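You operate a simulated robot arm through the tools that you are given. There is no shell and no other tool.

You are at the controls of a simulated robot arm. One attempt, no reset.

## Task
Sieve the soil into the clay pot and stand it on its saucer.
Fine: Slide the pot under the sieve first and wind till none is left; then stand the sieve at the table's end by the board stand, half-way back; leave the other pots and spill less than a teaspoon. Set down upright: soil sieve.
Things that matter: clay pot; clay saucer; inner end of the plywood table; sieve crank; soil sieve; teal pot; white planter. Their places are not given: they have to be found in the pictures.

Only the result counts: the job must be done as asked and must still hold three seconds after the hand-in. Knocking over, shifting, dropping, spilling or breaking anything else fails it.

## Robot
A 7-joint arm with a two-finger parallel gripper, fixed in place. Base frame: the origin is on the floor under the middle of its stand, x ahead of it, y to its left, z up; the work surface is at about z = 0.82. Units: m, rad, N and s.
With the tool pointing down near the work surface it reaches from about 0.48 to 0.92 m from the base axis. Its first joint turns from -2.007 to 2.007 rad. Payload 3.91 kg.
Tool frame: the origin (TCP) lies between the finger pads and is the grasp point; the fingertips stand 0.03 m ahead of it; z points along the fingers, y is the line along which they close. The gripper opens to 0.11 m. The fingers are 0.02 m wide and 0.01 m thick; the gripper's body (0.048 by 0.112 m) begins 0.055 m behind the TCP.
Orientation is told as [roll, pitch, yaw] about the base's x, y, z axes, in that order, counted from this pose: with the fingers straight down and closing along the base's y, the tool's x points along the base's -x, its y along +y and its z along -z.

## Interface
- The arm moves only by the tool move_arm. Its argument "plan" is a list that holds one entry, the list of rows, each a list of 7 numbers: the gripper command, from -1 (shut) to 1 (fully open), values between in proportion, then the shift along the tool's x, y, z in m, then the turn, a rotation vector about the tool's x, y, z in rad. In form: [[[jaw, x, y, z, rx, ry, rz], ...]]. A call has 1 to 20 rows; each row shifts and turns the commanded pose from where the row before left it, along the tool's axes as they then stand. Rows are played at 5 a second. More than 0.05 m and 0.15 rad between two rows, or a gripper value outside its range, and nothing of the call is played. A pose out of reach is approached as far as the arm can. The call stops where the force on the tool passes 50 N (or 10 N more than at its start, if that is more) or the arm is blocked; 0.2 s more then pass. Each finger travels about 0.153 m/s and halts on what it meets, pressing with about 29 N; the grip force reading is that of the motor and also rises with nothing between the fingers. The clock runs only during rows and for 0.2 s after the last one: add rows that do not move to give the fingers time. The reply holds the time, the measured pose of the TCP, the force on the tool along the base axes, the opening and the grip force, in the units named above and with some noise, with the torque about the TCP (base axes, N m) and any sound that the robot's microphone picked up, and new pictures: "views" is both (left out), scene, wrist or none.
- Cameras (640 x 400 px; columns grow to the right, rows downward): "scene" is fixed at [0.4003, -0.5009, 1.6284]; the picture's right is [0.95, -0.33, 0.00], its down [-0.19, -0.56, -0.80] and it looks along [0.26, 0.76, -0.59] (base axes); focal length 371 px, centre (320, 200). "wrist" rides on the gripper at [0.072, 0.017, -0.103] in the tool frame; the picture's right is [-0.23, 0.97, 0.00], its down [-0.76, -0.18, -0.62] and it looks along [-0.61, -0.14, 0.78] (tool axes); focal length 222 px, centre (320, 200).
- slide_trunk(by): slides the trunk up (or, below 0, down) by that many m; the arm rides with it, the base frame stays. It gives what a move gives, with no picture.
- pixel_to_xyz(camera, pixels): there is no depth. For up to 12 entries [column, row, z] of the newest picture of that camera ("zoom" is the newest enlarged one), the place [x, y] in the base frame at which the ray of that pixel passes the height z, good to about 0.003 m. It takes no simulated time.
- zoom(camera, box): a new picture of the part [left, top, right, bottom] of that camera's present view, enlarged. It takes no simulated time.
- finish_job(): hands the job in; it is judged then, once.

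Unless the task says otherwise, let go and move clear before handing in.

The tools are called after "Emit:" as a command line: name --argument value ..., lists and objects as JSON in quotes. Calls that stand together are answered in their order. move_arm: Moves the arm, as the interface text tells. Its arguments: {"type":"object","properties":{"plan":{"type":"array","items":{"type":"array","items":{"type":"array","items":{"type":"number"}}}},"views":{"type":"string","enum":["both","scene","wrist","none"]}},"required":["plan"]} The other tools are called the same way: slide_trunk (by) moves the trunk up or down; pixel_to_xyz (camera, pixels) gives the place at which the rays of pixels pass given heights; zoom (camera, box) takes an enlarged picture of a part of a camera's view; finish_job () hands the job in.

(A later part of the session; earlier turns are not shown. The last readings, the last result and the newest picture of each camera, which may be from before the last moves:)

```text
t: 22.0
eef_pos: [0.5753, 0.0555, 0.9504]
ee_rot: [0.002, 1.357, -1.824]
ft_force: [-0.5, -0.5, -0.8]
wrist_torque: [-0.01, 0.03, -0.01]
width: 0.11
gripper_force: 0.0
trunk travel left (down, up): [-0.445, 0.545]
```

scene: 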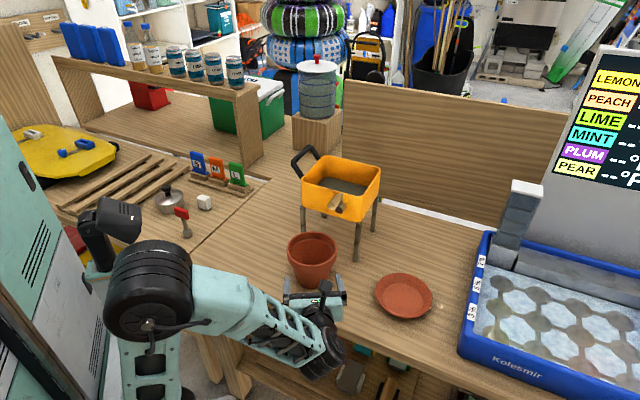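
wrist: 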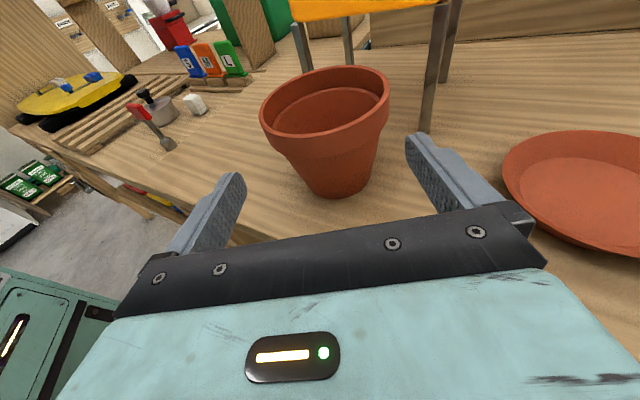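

Good close view: the pot's rim spans (259,105)-(391,98) and its base bottom is near (335,193). I'll measure pot geometry from here.

Emit:
zoom --camera "wrist" --box '[240, 50, 420, 210]'

Emit:
zoom --camera "scene" --box '[240, 220, 400, 390]'

Emit:
pixel_to_xyz --camera "wrist" --pixels '[[260, 110, 0.922], [391, 96, 0.922], [320, 66, 0.922], [333, 144, 0.922], [336, 199, 0.82], [306, 185, 0.82], [370, 178, 0.82], [278, 145, 0.893], [385, 133, 0.893], [336, 192, 0.82], [338, 180, 0.82], [425, 130, 0.82]]'

```text
2.50 times, centred on (330, 130) of wrist
```

zoom: 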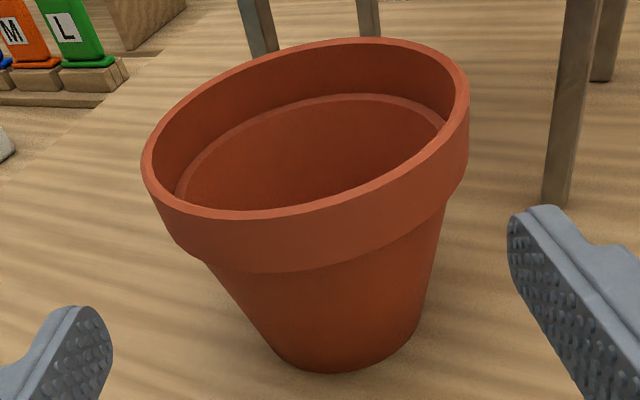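

```text
2.35 times, centred on (320, 305) of scene
```

zoom: 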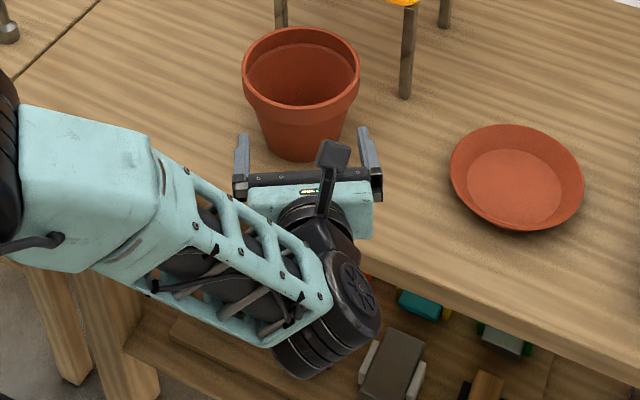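

```text
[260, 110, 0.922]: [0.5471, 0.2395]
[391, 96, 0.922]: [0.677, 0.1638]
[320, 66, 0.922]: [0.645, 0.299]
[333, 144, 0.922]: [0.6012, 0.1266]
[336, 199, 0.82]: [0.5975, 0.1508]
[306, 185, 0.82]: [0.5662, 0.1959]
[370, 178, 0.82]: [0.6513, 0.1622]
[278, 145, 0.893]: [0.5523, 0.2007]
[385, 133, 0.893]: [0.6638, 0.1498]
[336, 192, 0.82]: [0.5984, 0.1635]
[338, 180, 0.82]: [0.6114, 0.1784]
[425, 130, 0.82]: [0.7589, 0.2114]
```

Pot centre refined to (0.612,0.190), base radius 0.04, and the hand is aligned with it within 2 mm. I'll flatten the tilt to about 6°, lower to z 0.86 and look again before closing in.

Emit:
move_arm --plan '[[[1, 0, 0, 0, 0, 0.109, 0], [1, -0.03, 0, 0.0032, 0, 0, 0], [1, -0.03, 0, 0.0032, 0, 0, 0], [1, -0.03, 0, 0.0031, 0, 0, 0]]]'

```text
t: 23.0
eef_pos: [0.5755, 0.0561, 0.8598]
ee_rot: [0.004, 1.466, -1.821]
ft_force: [-0.3, -0.4, -0.7]
wrist_torque: [0.0, 0.0, -0.01]
width: 0.11
gripper_force: 0.1
trunk travel left (down, up): [-0.445, 0.545]
```

scene: 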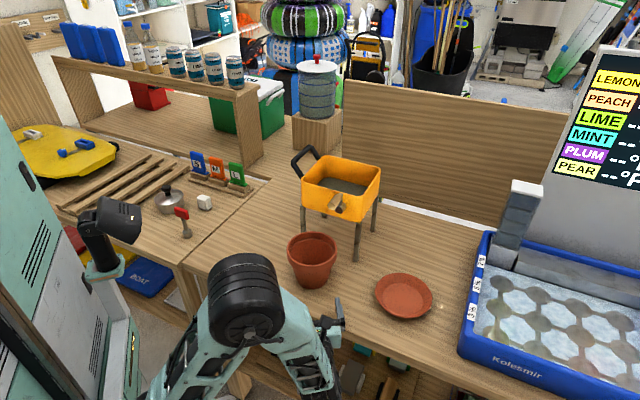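
wrist: 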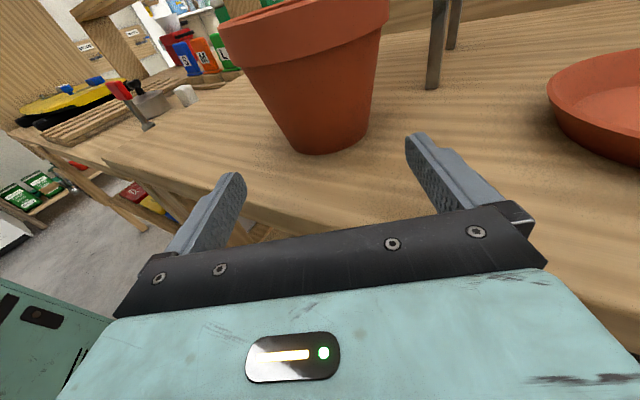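

The pot stands squarely between the fingers at the right height. Now forward 0.127 m so the pads straddle its body.

Emit:
move_arm --plan '[[[1, 0.0027, 0.0003, 0.0253, 0, 0, 0], [1, 0.0027, 0.0003, 0.0253, 0, 0, 0], [1, 0.0027, 0.0003, 0.0253, 0, 0, 0], [1, 0.0027, 0.0003, 0.0253, 0, 0, 0], [1, 0.0026, 0.0003, 0.0248, 0, 0, 0]]]'

```text
t: 24.2
eef_pos: [0.6108, 0.1784, 0.8605]
ee_rot: [-0.004, 1.467, -1.829]
ft_force: [0.7, 0.0, -0.1]
wrist_torque: [0.03, -0.02, -0.03]
width: 0.1098
gripper_force: 0.0
trunk travel left (down, up): [-0.445, 0.545]
```

scene: 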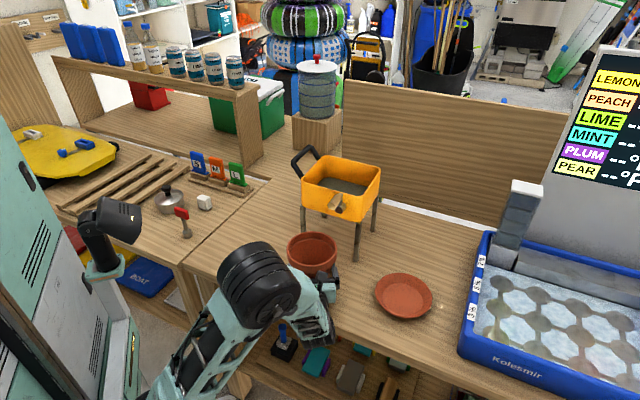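
wrist: 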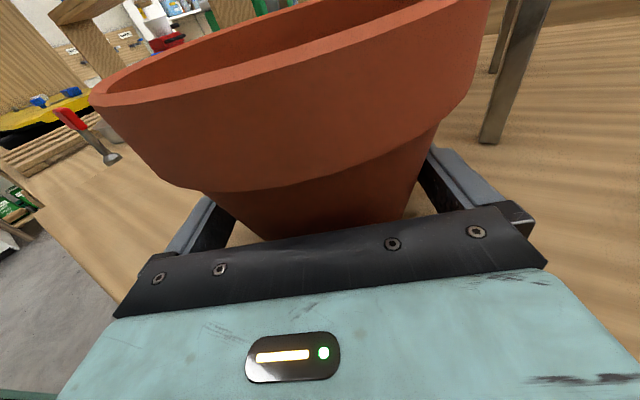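

The pads straddle the pot body with no contact force. Closing the grip and holding.

Emit:
move_arm --plan '[[[-1, 0, 0, 0, 0, 0, 0], [-1, 0, 0, 0, 0, 0, 0], [-1, 0, 0, 0, 0, 0, 0], [-1, 0, 0, 0, 0, 0, 0]]]'

```text
t: 25.2
eef_pos: [0.6106, 0.1773, 0.8601]
ee_rot: [-0.005, 1.466, -1.831]
ft_force: [1.1, 0.8, -1.0]
wrist_torque: [-0.01, 0.01, 0.0]
width: 0.1051
gripper_force: 28.4
trunk travel left (down, up): [-0.445, 0.545]
```

scene: 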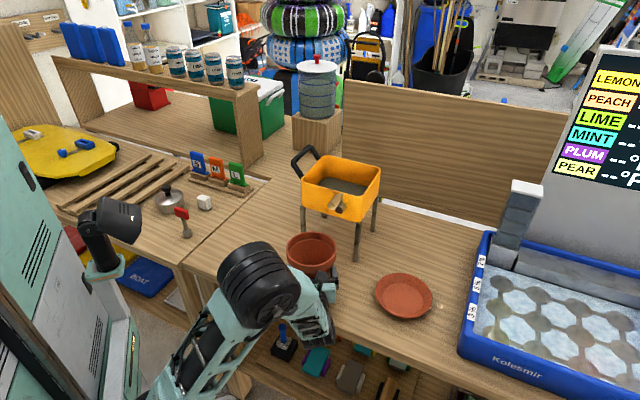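
wrist: 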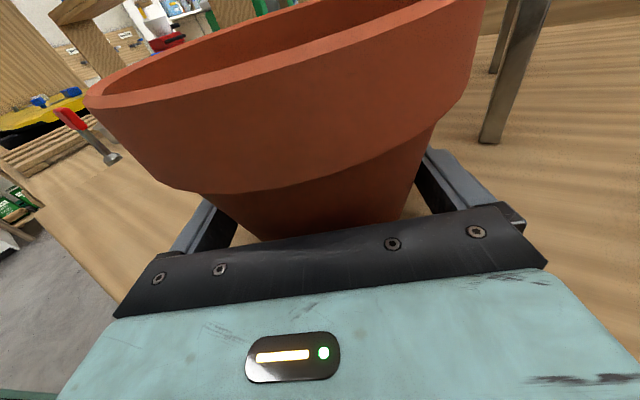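

Gripped: width 0.105 m, so the body is a little wider than it looked. I'll lift 3 mm and slide it half-way along the normal towards the sieve while turning the heading, then check.

Emit:
move_arm --plan '[[[-1, 0.003, 0, -0.0003, 0, 0, 0], [-1, 0.0018, 0.0094, 0.0172, -0.0542, 0, 0.0057], [-1, 0.0019, 0.0084, 0.0177, -0.0542, 0, 0.0057], [-1, 0.0019, 0.0074, 0.0182, -0.0542, 0, 0.0057], [-1, 0, 0, 0, 0, 0, 0]]]'

```text
t: 26.4
eef_pos: [0.65, 0.2219, 0.8638]
ee_rot: [-0.005, 1.464, -1.996]
ft_force: [0.0, -0.2, -3.0]
wrist_torque: [-0.04, 0.03, -0.01]
width: 0.1053
gripper_force: 29.0
trunk travel left (down, up): [-0.445, 0.545]
```

scene: 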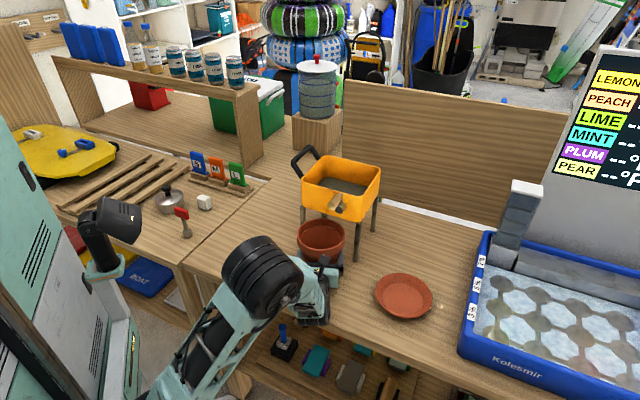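
wrist: 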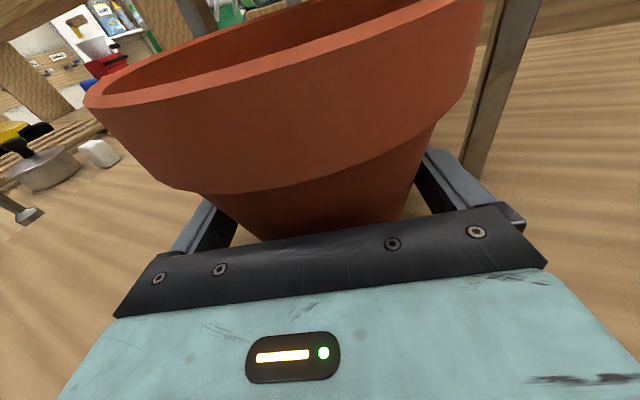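

The pot lifts well (about 0.3 kg) and is tracking the line. I'll check the clearance to the front leg in the scene view.

Emit:
zoom --camera "scene" --box '[260, 140, 400, 330]'

Emit:
pixel_to_xyz --camera "wrist" --pixels '[[474, 172, 0.82], [85, 97, 0.925], [483, 15, 0.925]]'

```text
2.11 times, centred on (330, 235) of scene
```

zoom: 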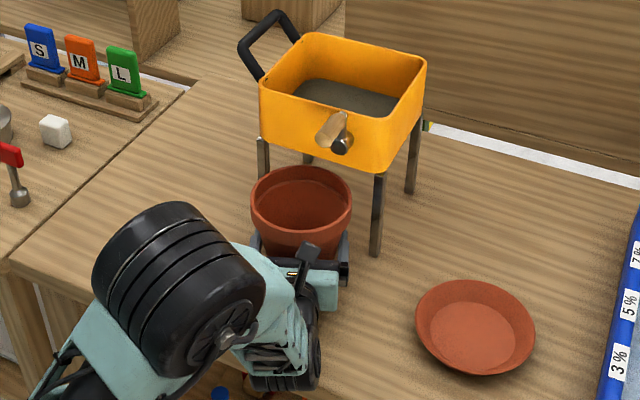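

```text
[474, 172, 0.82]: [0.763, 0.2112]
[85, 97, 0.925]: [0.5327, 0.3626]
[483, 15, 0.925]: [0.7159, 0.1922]
```

Clearances look even on both sides. Continuing the slide to about 3 cm short of the sieve's middle.

Emit:
move_arm --plan '[[[-1, 0.002, 0.0064, 0.0186, -0.0542, 0, 0.0057], [-1, 0.002, 0.0054, 0.019, -0.0542, 0, 0.0057], [-1, 0.002, 0.0044, 0.0193, -0.0542, 0, 0.0057], [-1, 0.0021, 0.0033, 0.0195, -0.0542, 0, 0.0057], [-1, 0, 0, 0, 0, 0, 0]]]'

```text
t: 27.6
eef_pos: [0.7039, 0.2796, 0.8619]
ee_rot: [-0.009, 1.468, -2.217]
ft_force: [0.9, -0.2, -3.3]
wrist_torque: [-0.03, -0.01, -0.01]
width: 0.1048
gripper_force: 29.6
trunk travel left (down, up): [-0.445, 0.545]
```

scene: 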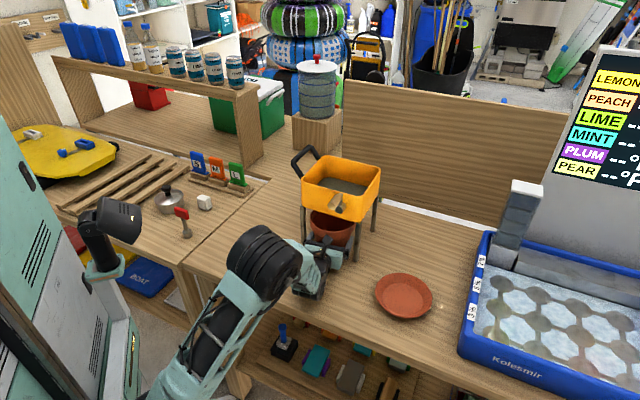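
wrist: 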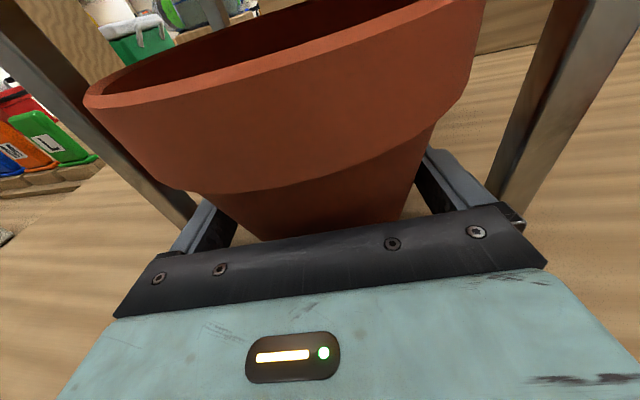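

The pot axis is now about (0.711,0.289), 48 mm short of the middle, and both front legs are evenly clear of the fingers in the wrist view. I'll go on 32 mm and check again.

Emit:
move_arm --plan '[[[-1, 0.0016, 0.0017, 0.0158, -0.0464, 0, 0.0048], [-1, 0.0016, 0.0009, 0.0159, -0.0464, 0, 0.0048], [-1, 0, 0, 0, 0, 0, 0]]]'

Emit:
zoom --camera "scene" --box '[270, 140, 410, 320]'

```text
t: 28.4
eef_pos: [0.7247, 0.2992, 0.8581]
ee_rot: [-0.053, 1.467, -2.345]
ft_force: [-6.5, -7.2, 20.1]
wrist_torque: [-1.53, 0.94, -0.18]
width: 0.1029
gripper_force: 29.1
out of reach, approached as far as the arm can: row 2
trunk travel left (down, up): [-0.445, 0.545]
stopped in row 3: the force on the tool passed its limit at 52 N (the readings are from after the stop); the commanded pose is now the measured one
```

scene: 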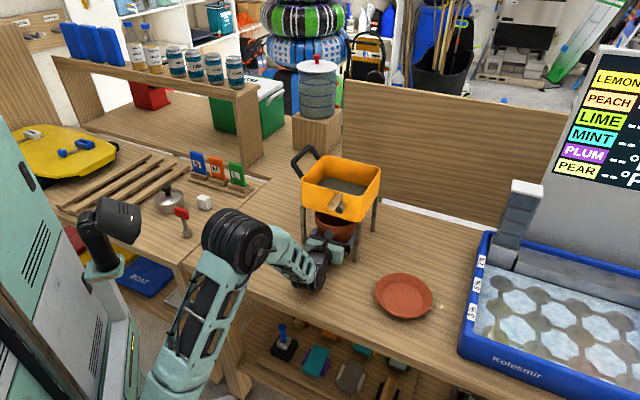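
wrist: 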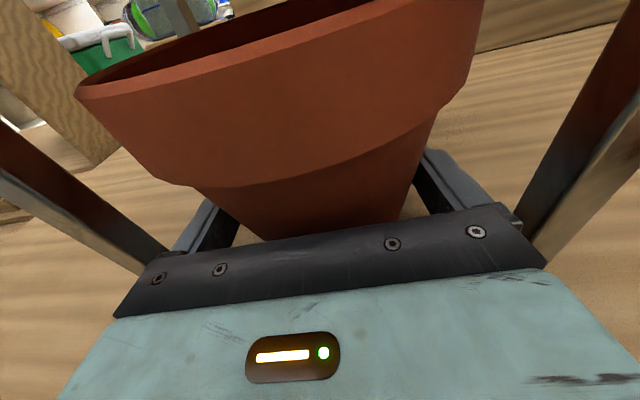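

```text
2.22 times, centred on (340, 230) of scene
```

zoom: 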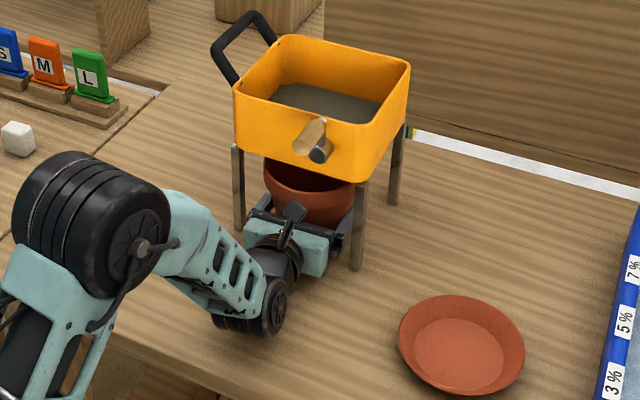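

The move stopped on a force: the arm ran out of reach, dipped and rolled slightly so the pot pressed on the table (z force +20 N). The sieve looks unmoved; pot axis is about 18 mm short of centre. I'll release here and check.

Emit:
move_arm --plan '[[[1, 0, 0, 0, 0, 0, 0], [1, 0, 0, 0, 0, 0, 0], [1, 0, 0, 0, 0, 0, 0]]]'

Emit:
zoom --camera "scene" --box '[270, 140, 410, 320]'

```text
t: 29.2
eef_pos: [0.7247, 0.2997, 0.8588]
ee_rot: [-0.059, 1.465, -2.351]
ft_force: [-1.5, -5.6, 32.8]
wrist_torque: [-2.09, 1.05, 0.1]
width: 0.11
gripper_force: 0.1
trunk travel left (down, up): [-0.445, 0.545]
```

scene: 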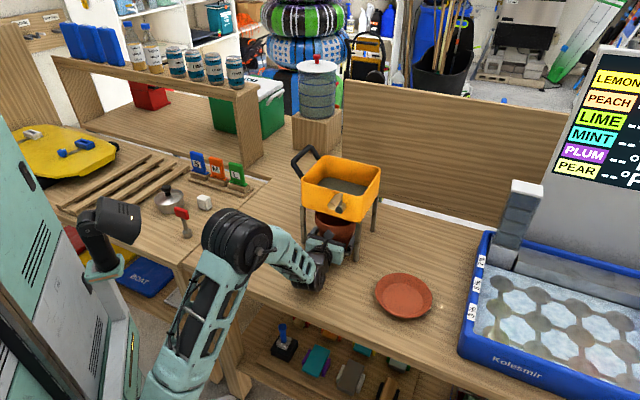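
wrist: 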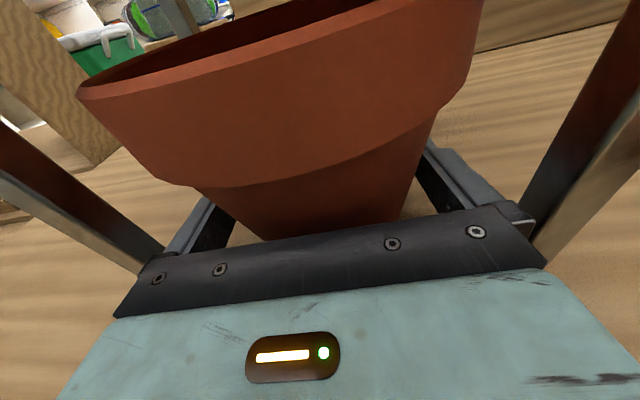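

```text
2.22 times, centred on (340, 230) of scene
```

zoom: 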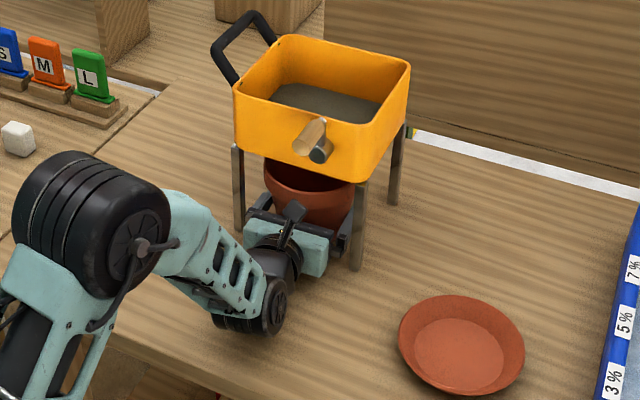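

After opening, an upward force of about 33 N remains, so something at the wrist is resting on the table rather than the pot. I'll ease back along the heading while tilting slightly so the wrist rises.

Emit:
move_arm --plan '[[[1, -0.0005, 0, -0.005, 0, -0.02, 0], [1, -0.0005, 0, -0.005, 0, -0.02, 0]]]'

```text
t: 29.8
eef_pos: [0.7161, 0.293, 0.8557]
ee_rot: [-0.056, 1.419, -2.343]
ft_force: [7.4, 9.5, 20.7]
wrist_torque: [-0.88, 0.38, 0.14]
width: 0.11
gripper_force: 0.1
trunk travel left (down, up): [-0.445, 0.545]
```

scene: 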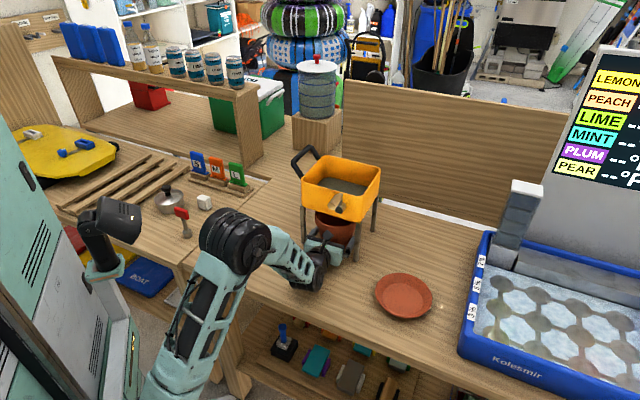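
wrist: 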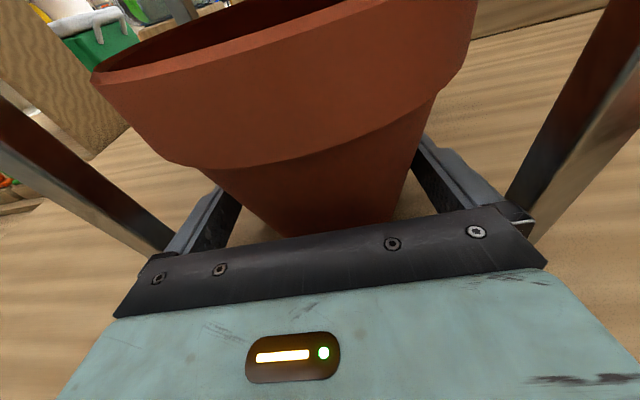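

The contact is the underside of the hand/wrist on the table (friction followed the retreat). The pot is free now, so I'll lift 7 mm straight up to clear it.

Emit:
move_arm --plan '[[[1, 0.0035, 0, -0.0005, 0, 0, 0], [1, 0.0035, 0, -0.0005, 0, 0, 0]]]'

```text
t: 30.4
eef_pos: [0.7177, 0.2895, 0.8611]
ee_rot: [-0.055, 1.414, -2.348]
ft_force: [-0.6, 1.0, 0.2]
wrist_torque: [0.01, -0.03, 0.04]
width: 0.1101
gripper_force: 0.0
trunk travel left (down, up): [-0.445, 0.545]
```

scene: 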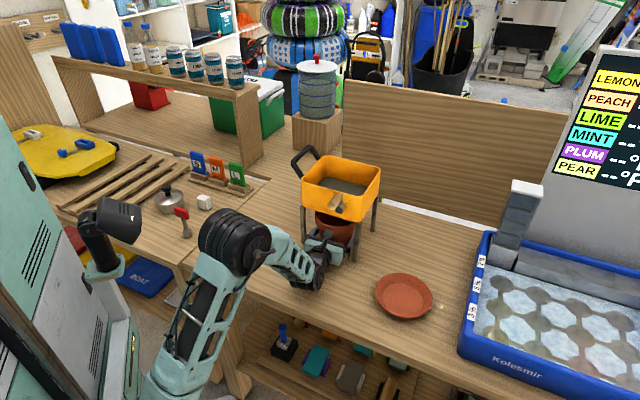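
wrist: 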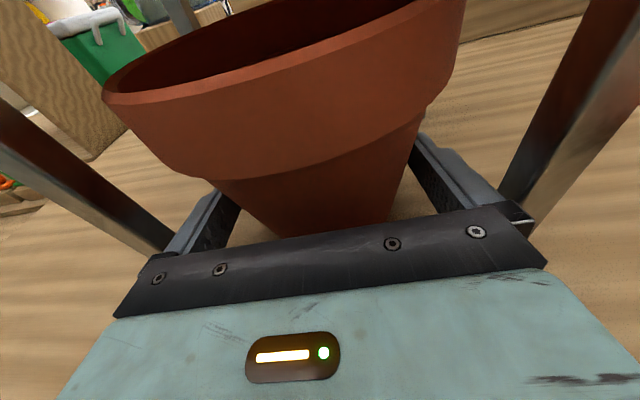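

Clear now, forces near zero. I'll back off along the heading, part-close the fingers to about 7 cm, and look at where the pot stands.

Emit:
move_arm --plan '[[[1, -0.0036, 0, -0.023, 0, 0, 0], [1, -0.0036, 0, -0.023, 0, 0, 0], [1, -0.0036, 0, -0.023, 0, 0, 0], [0.27, 0, 0, 0, 0, 0, 0], [0.27, 0, 0, 0, 0, 0, 0]]]'

Emit:
zoom --camera "scene" --box '[270, 140, 410, 320]'

```text
t: 31.6
eef_pos: [0.6723, 0.2377, 0.8618]
ee_rot: [-0.05, 1.419, -2.342]
ft_force: [0.1, 0.8, -0.1]
wrist_torque: [0.01, -0.03, 0.01]
width: 0.0699
gripper_force: 0.0
trunk travel left (down, up): [-0.445, 0.545]
```

scene: 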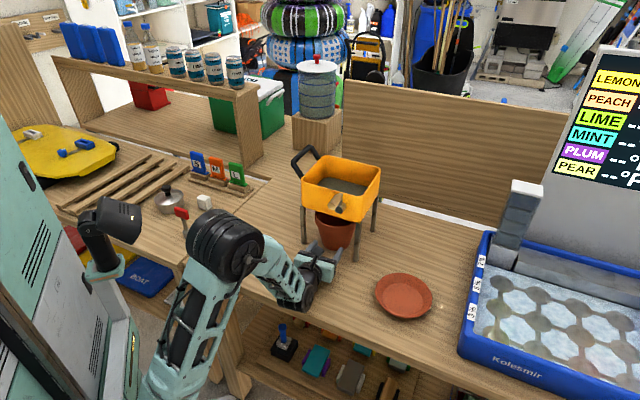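
wrist: 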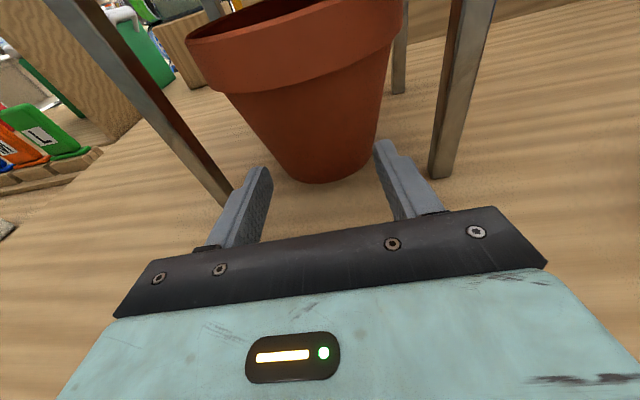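

```text
2.22 times, centred on (340, 230) of scene
```

zoom: 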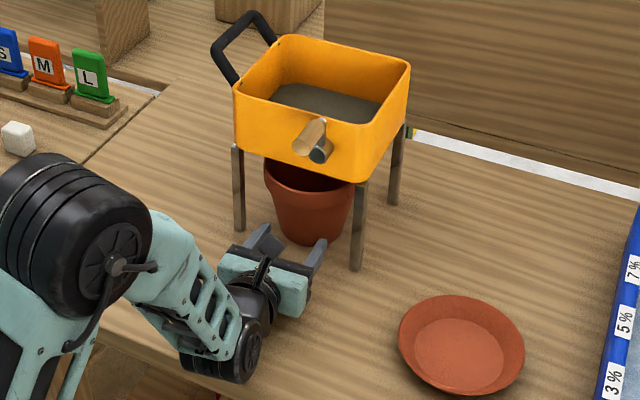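

The pot now stands between the front legs, still a little towards the front. I'll measure its base and the feet again.

Emit:
pixel_to_xyz --camera "scene" --pixels '[[336.4, 250.3, 0.82], [322, 243.5, 0.82], [351.3, 244.4, 0.82], [356, 261.5, 0.82], [303.5, 243.5, 0.82], [374.2, 232.3, 0.82]]'

Emit:
pixel_to_xyz --camera "wrist" --pixels '[[318, 183, 0.82], [288, 173, 0.82], [358, 165, 0.82], [225, 200, 0.82], [440, 175, 0.82], [398, 92, 0.82], [185, 50, 0.922], [404, 8, 0.922], [210, 81, 0.895], [393, 48, 0.895]]'

Emit:
zoom --camera "wrist" --box '[160, 0, 480, 220]'

```text
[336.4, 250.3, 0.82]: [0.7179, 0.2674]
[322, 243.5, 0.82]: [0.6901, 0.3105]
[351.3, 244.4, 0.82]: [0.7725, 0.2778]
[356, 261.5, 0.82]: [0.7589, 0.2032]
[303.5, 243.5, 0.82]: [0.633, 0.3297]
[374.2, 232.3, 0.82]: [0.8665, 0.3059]
```

```text
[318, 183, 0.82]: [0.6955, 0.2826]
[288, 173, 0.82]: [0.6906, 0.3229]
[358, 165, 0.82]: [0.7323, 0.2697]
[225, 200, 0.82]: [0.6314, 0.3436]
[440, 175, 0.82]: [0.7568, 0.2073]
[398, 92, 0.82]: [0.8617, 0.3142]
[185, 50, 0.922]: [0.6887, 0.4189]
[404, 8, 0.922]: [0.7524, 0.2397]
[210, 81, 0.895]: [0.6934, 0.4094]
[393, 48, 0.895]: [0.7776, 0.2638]
```

```text
1.82 times, centred on (320, 110) of wrist
```

zoom: 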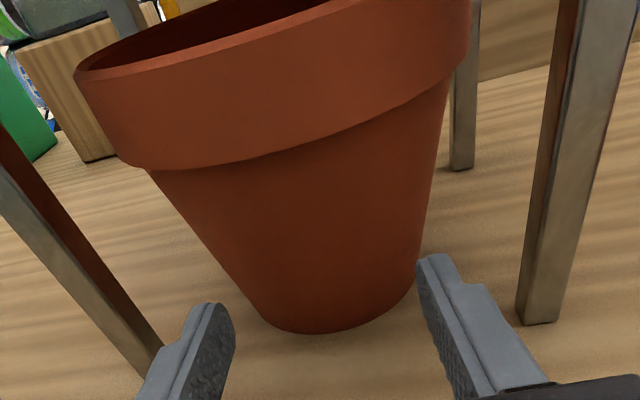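

Scene rays put the pot axis at about (0.735,0.310), 17 mm short of the sieve's centre (0.747,0.321), and on the hand's line. I'll push forward 44 mm with the part-open fingers so it nests and moves the last bit.

Emit:
move_arm --plan '[[[0.27, 0.0017, 0, 0.0109, 0, 0, 0], [0.27, 0.0017, 0, 0.0109, 0, 0, 0], [0.27, 0.0017, 0, 0.0109, 0, 0, 0], [0.27, 0.0017, 0.0005, 0.0109, 0, 0, 0], [0.27, 0, 0, 0, 0, 0, 0]]]'

Emit:
zoom --camera "scene" --box '[270, 140, 410, 320]'

```text
t: 32.8
eef_pos: [0.6996, 0.2719, 0.8629]
ee_rot: [-0.053, 1.418, -2.343]
ft_force: [-1.0, 0.4, -0.4]
wrist_torque: [0.01, -0.04, 0.01]
width: 0.0703
gripper_force: 0.1
trunk travel left (down, up): [-0.445, 0.545]
```

scene: 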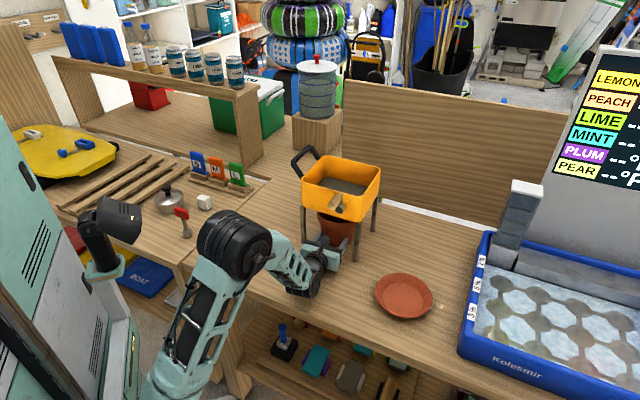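
wrist: 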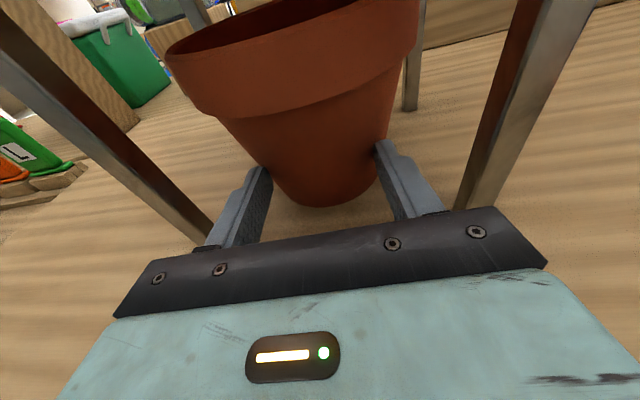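

```text
2.22 times, centred on (340, 230) of scene
```

zoom: 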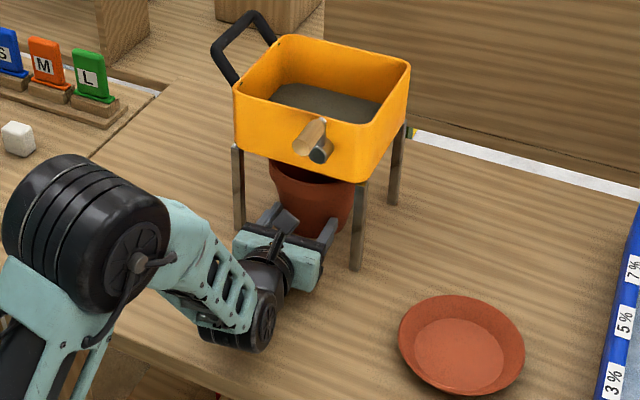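

The pot moved deeper, fingertips touching its sides. I'll back off 8 cm and measure it.

Emit:
move_arm --plan '[[[0.27, -0.006, 0, -0.0395, 0, 0, 0], [0.27, -0.006, 0, -0.0395, 0, 0, 0]]]'

Emit:
zoom --camera "scene" --box '[290, 170, 390, 270]'

Emit:
zoom --camera "wrist" --box '[180, 0, 460, 200]'

```text
t: 33.4
eef_pos: [0.6477, 0.211, 0.8608]
ee_rot: [-0.052, 1.421, -2.345]
ft_force: [-0.2, 0.5, -0.5]
wrist_torque: [-0.03, 0.0, -0.02]
width: 0.07
gripper_force: 0.0
trunk travel left (down, up): [-0.445, 0.545]
```

scene: 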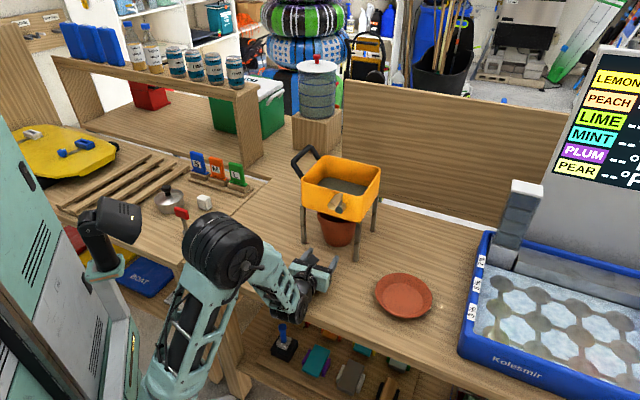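
wrist: 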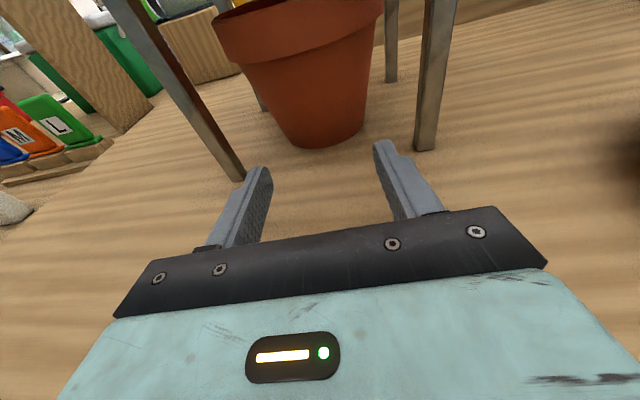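

```text
4.00 times, centred on (340, 220) of scene
```

zoom: 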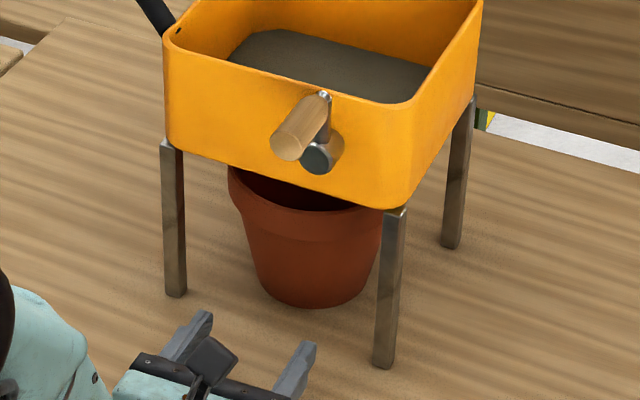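

```text
2.00 times, centred on (320, 100) of wrist
```

zoom: 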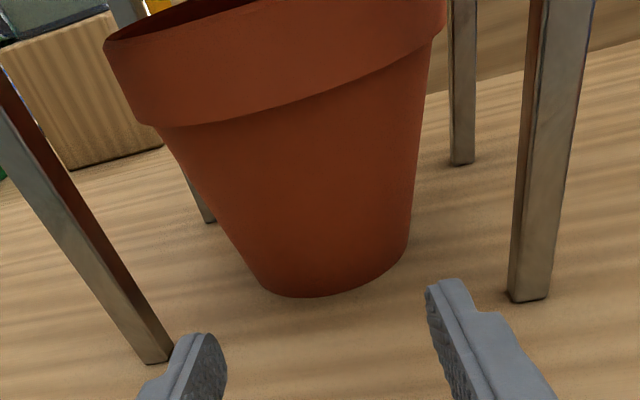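

I'll convert the pot's base outline and the four feet seen in both views.

Emit:
pixel_to_xyz --camera "wrist" --pixels '[[237.5, 180, 0.82], [424, 150, 0.82], [391, 82, 0.82], [264, 111, 0.82], [291, 142.5, 0.82], [363.5, 122.5, 0.82], [315, 148.5, 0.82], [340, 143, 0.82]]'

Emit:
pixel_to_xyz --camera "scene" --pixels '[[338, 247, 0.82], [325.5, 242.5, 0.82], [351.3, 241.3, 0.82], [355.8, 261.8, 0.82], [304, 244, 0.82], [373, 231.8, 0.82], [332, 246.5, 0.82], [344, 246.3, 0.82]]'

```text
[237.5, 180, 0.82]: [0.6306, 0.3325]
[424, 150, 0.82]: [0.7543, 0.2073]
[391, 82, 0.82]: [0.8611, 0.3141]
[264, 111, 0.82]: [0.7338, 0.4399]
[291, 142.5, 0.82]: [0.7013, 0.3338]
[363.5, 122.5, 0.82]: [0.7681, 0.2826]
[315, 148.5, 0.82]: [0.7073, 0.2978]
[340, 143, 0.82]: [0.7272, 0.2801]
```

```text
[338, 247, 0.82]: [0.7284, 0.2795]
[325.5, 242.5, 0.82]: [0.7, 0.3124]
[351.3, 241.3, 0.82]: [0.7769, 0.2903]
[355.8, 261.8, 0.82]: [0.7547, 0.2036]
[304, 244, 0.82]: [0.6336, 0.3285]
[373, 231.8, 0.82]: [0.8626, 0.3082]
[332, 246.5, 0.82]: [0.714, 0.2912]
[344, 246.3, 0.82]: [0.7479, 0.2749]
```

Fitting a circle gives the pot axis at (0.745,0.319) and the sieve centre at about (0.748,0.325): 6 mm short. One more small push of 6 mm, then back away.

Emit:
move_arm --plan '[[[0.27, 0.0032, -0.0005, 0.0212, 0, 0, 0], [0.27, 0.0032, -0.0005, 0.0212, 0, 0, 0], [0.27, 0.0032, -0.0005, 0.0212, 0, 0, 0], [0.27, 0.0032, 0, 0.0212, 0, 0, 0], [0.27, 0, 0, 0, 0, 0, 0]]]' --views "none"

Emit:
move_arm --plan '[[[0.27, -0.0055, 0, -0.0395, 0, 0, 0], [0.27, -0.006, 0, -0.0395, 0, 0, 0], [0.27, -0.006, 0, -0.0395, 0, 0, 0]]]'

Emit:
zoom --camera "scene" --box '[290, 170, 390, 270]'

```text
t: 34.6
eef_pos: [0.7046, 0.2772, 0.8616]
ee_rot: [-0.052, 1.42, -2.345]
ft_force: [1.2, -0.6, 0.1]
wrist_torque: [0.01, 0.03, -0.03]
width: 0.0701
gripper_force: 1.3
trunk travel left (down, up): [-0.445, 0.545]
```

```text
t: 35.4
eef_pos: [0.6247, 0.1877, 0.8631]
ee_rot: [-0.05, 1.418, -2.339]
ft_force: [0.1, -0.7, 0.7]
wrist_torque: [-0.02, 0.01, -0.02]
width: 0.0696
gripper_force: 0.1
trunk travel left (down, up): [-0.445, 0.545]
```

scene: 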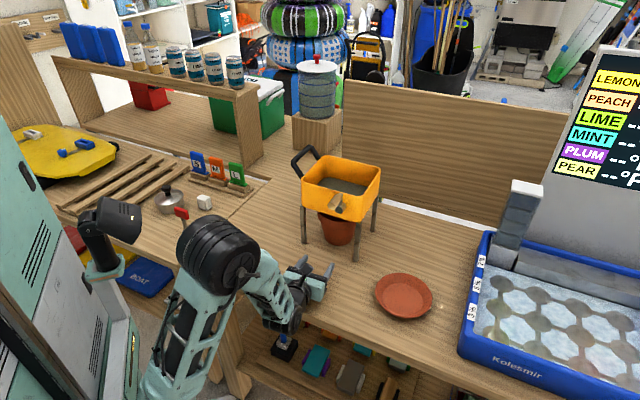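
wrist: 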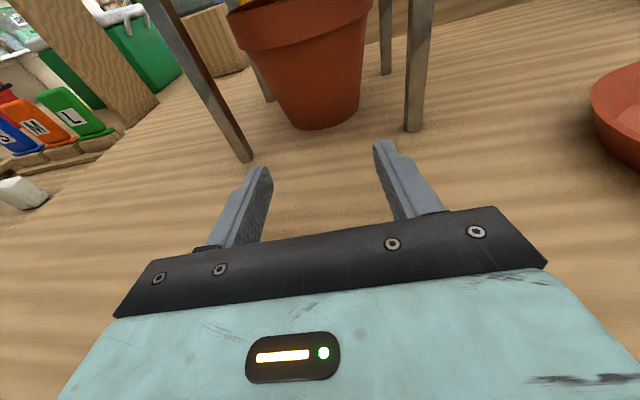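

```text
4.00 times, centred on (340, 220) of scene
```

zoom: 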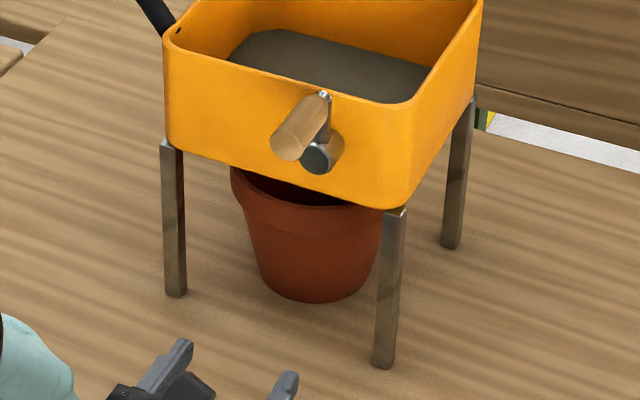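

The pot's base moved back about 5 mm and is now centred. Next the crank: I'll back away, rise in front of it with fingers closing, and get a closer view for triangulation.

Emit:
move_arm --plan '[[[0.27, -0.0053, 0, -0.0346, 0, 0, 0], [0.27, -0.0053, 0, -0.0346, 0, 0, 0], [0, 0, 0, 0, 0.0989, 0, -0.0151], [-0.5, 0, 0, 0, 0.0989, 0, -0.0151], [-1, 0.042, 0, -0.0064, 0, 0, 0], [-1, 0.042, 0, -0.0064, 0, 0, 0], [-1, 0.042, 0, -0.0064, 0, 0, 0], [-1, 0.042, 0, -0.0064, 0, 0.08, 0]]]'

```text
t: 37.2
eef_pos: [0.6123, 0.1463, 1.0369]
ee_rot: [-0.11, 1.5, -2.202]
ft_force: [0.6, 0.2, 0.6]
wrist_torque: [0.03, 0.01, 0.02]
width: 0.0001
gripper_force: 28.9
out of reach, approached as far as the arm can: row 2
trunk travel left (down, up): [-0.445, 0.545]
```

scene: 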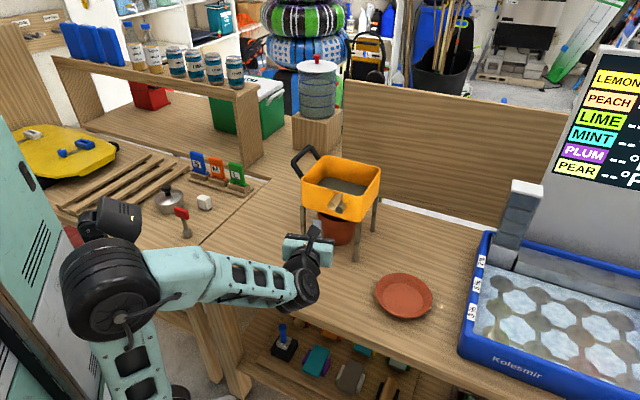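
wrist: 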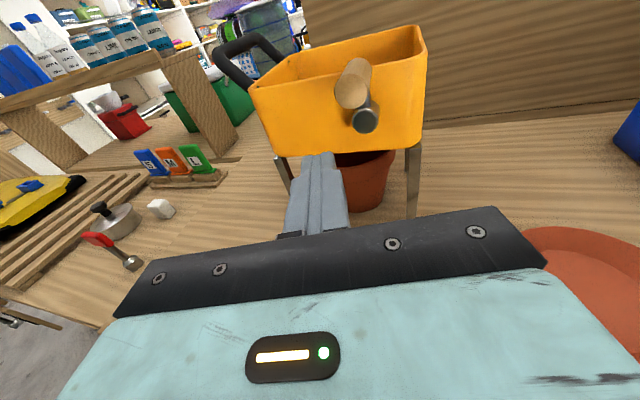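

Clear view: handle end at (352,90), hub cap at (365,118), crank tool tip at (318,155). I'll zoom in and triangulate.

Emit:
zoom --camera "wrist" --box '[290, 30, 440, 150]'

Emit:
zoom --camera "wrist" --box '[200, 10, 440, 230]'

```text
3.33 times, centred on (365, 90) of wrist
```

zoom: 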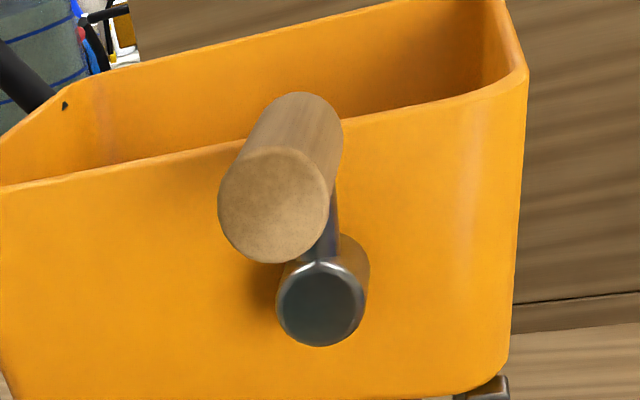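

```text
1.82 times, centred on (320, 120) of wrist
```

zoom: 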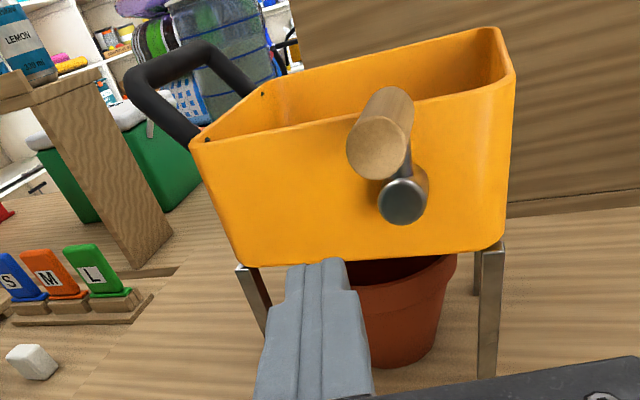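

Emit:
pixel_to_xyz --camera "wrist" --pixels '[[365, 120.9, 1.0], [365, 120.9, 1.02], [365, 120.9, 1.04], [350.9, 91.5, 1.04], [350.9, 91.5, 1.06], [350.9, 91.5, 1.08], [367, 104, 1.02], [367, 104, 1.04], [361, 62, 1.06], [420, 105, 0.97]]'

Emit:
pixel_to_xyz --camera "scene" --pixels '[[339.75, 209.3, 1.0], [339.75, 209.3, 1.02], [339.75, 209.3, 1.04], [331.5, 207.3, 1.04], [331.5, 207.3, 1.06], [331.5, 207.3, 1.08]]'

```text
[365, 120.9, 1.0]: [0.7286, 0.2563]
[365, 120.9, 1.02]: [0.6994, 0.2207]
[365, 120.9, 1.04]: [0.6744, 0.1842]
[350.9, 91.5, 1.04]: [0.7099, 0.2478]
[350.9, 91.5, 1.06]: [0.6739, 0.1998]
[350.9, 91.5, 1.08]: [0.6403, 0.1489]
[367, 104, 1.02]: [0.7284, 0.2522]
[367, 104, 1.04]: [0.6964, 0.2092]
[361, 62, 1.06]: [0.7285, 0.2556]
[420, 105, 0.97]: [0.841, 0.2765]
```

```text
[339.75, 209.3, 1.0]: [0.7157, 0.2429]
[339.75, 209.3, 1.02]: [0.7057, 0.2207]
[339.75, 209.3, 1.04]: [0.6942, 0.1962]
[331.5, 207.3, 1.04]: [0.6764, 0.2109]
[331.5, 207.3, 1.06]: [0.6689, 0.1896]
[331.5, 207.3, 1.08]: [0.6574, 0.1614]
```

Triangulated: hub cap (0.7055,0.225,1.017), handle end (0.664,0.184,1.066), so the crank radius is about 0.048 m and it points straight up. I'll use the closed fingers as a peg running round the hub behind the handle; first go to the pre-entry point left of the handle and turn square to the face.

Emit:
move_arm --plan '[[[-1, 0.003, -0.0123, 0.0146, 0, 0, 0], [-1, 0.003, -0.0123, 0.0146, 0, 0, 0], [-1, 0, 0, 0, -0.1227, 0, 0.0087], [-1, 0, 0, 0, -0.1227, 0, 0.0087], [-1, 0, 0, 0, 0, 0, 0]]]'

```text
t: 38.4
eef_pos: [0.6041, 0.1853, 1.0408]
ee_rot: [-0.099, 1.499, -2.436]
ft_force: [-0.7, -0.7, -0.5]
wrist_torque: [-0.01, 0.02, -0.02]
width: 0.0
gripper_force: 28.7
trunk travel left (down, up): [-0.445, 0.545]
```

scene: 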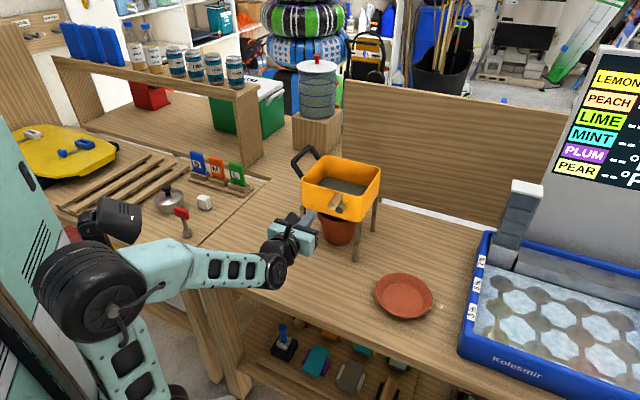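
wrist: 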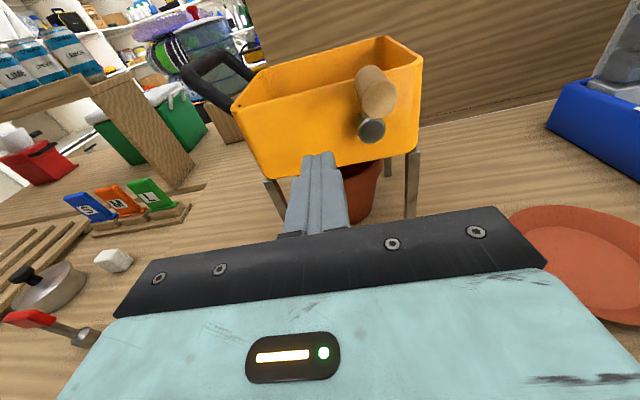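

Heading is now 46°, square to the crank face. I'll zoom once more on the crank from here to refine the hub position.

Emit:
zoom --camera "wrist" --box '[310, 50, 430, 170]'

Emit:
zoom --camera "scene" --box '[290, 160, 390, 260]'

```text
3.33 times, centred on (370, 110) of wrist
```

zoom: 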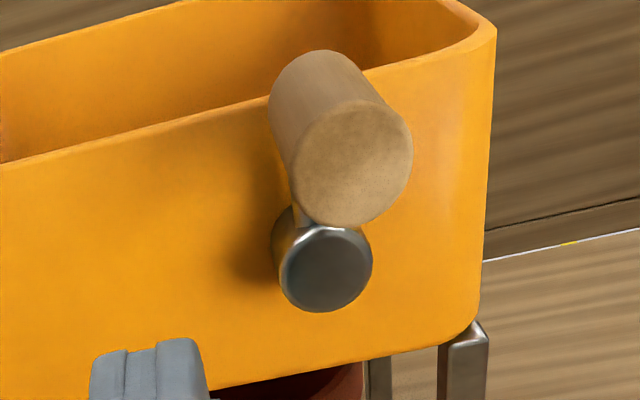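

```text
4.00 times, centred on (340, 210) of scene
```

zoom: 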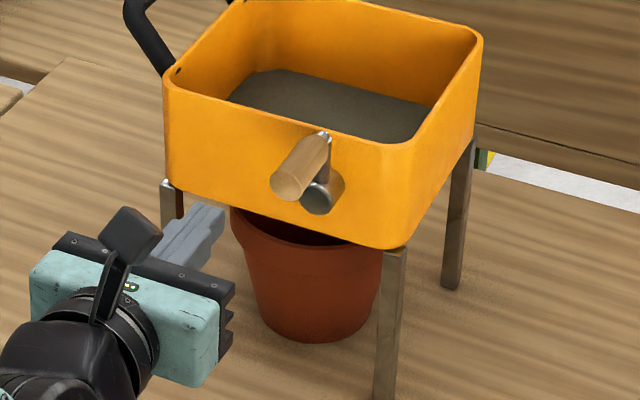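

Emit:
pixel_to_xyz --camera "wrist" --pixels '[[371.8, 130.4, 1.01], [371.8, 130.4, 1.02], [371.8, 130.4, 1.03], [379.6, 98.9, 1.05], [379.6, 98.9, 1.06], [379.6, 98.9, 1.07], [318, 153, 1.04]]'

```text
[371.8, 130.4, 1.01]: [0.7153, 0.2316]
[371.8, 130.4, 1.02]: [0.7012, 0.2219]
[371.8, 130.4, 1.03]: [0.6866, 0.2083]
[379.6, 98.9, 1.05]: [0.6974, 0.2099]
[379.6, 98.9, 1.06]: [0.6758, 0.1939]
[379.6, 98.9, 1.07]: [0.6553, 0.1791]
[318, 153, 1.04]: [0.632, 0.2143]
```

The hub position holds. Now enter the peg beside the handle and sweep clockwise gently to the top, pushing the handle to the right about 27°, and read the forces.

Emit:
move_arm --plan '[[[-1, 0.0018, 0, 0.025, 0, 0, 0], [-1, 0.0018, 0, 0.025, 0, 0, 0], [-1, 0.013, 0.0127, -0.0009, 0, 0, 0], [-1, 0.0083, 0.0145, -0.0006, 0, 0, 0], [-1, 0.0029, 0.0164, -0.0002, 0, 0, 0]]]'

Emit:
zoom --camera "scene" --box '[290, 140, 390, 240]'

```text
t: 39.6
eef_pos: [0.6701, 0.1918, 1.0648]
ee_rot: [-0.099, 1.5, -2.439]
ft_force: [-1.0, 0.1, -0.2]
wrist_torque: [0.0, -0.02, -0.01]
width: 0.0001
gripper_force: 29.3
trunk travel left (down, up): [-0.445, 0.545]
```

scene: 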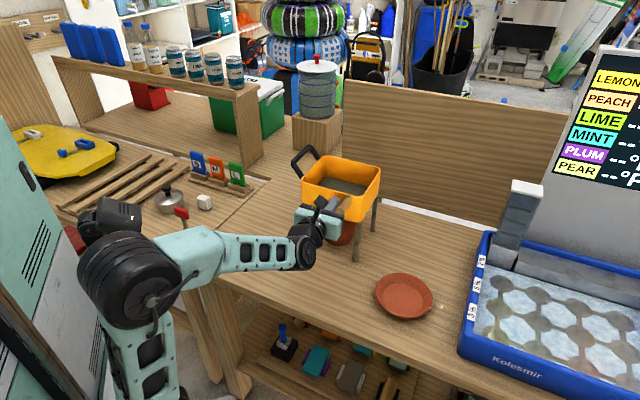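
wrist: 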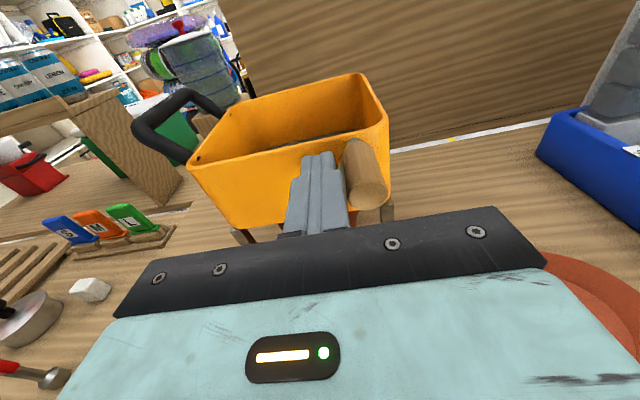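

```text
4.00 times, centred on (340, 190) of scene
```

zoom: 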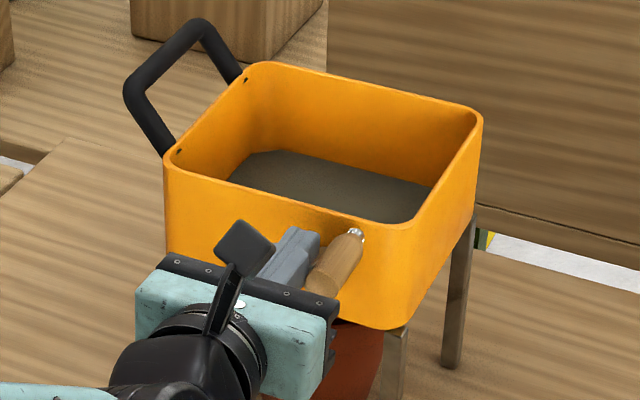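

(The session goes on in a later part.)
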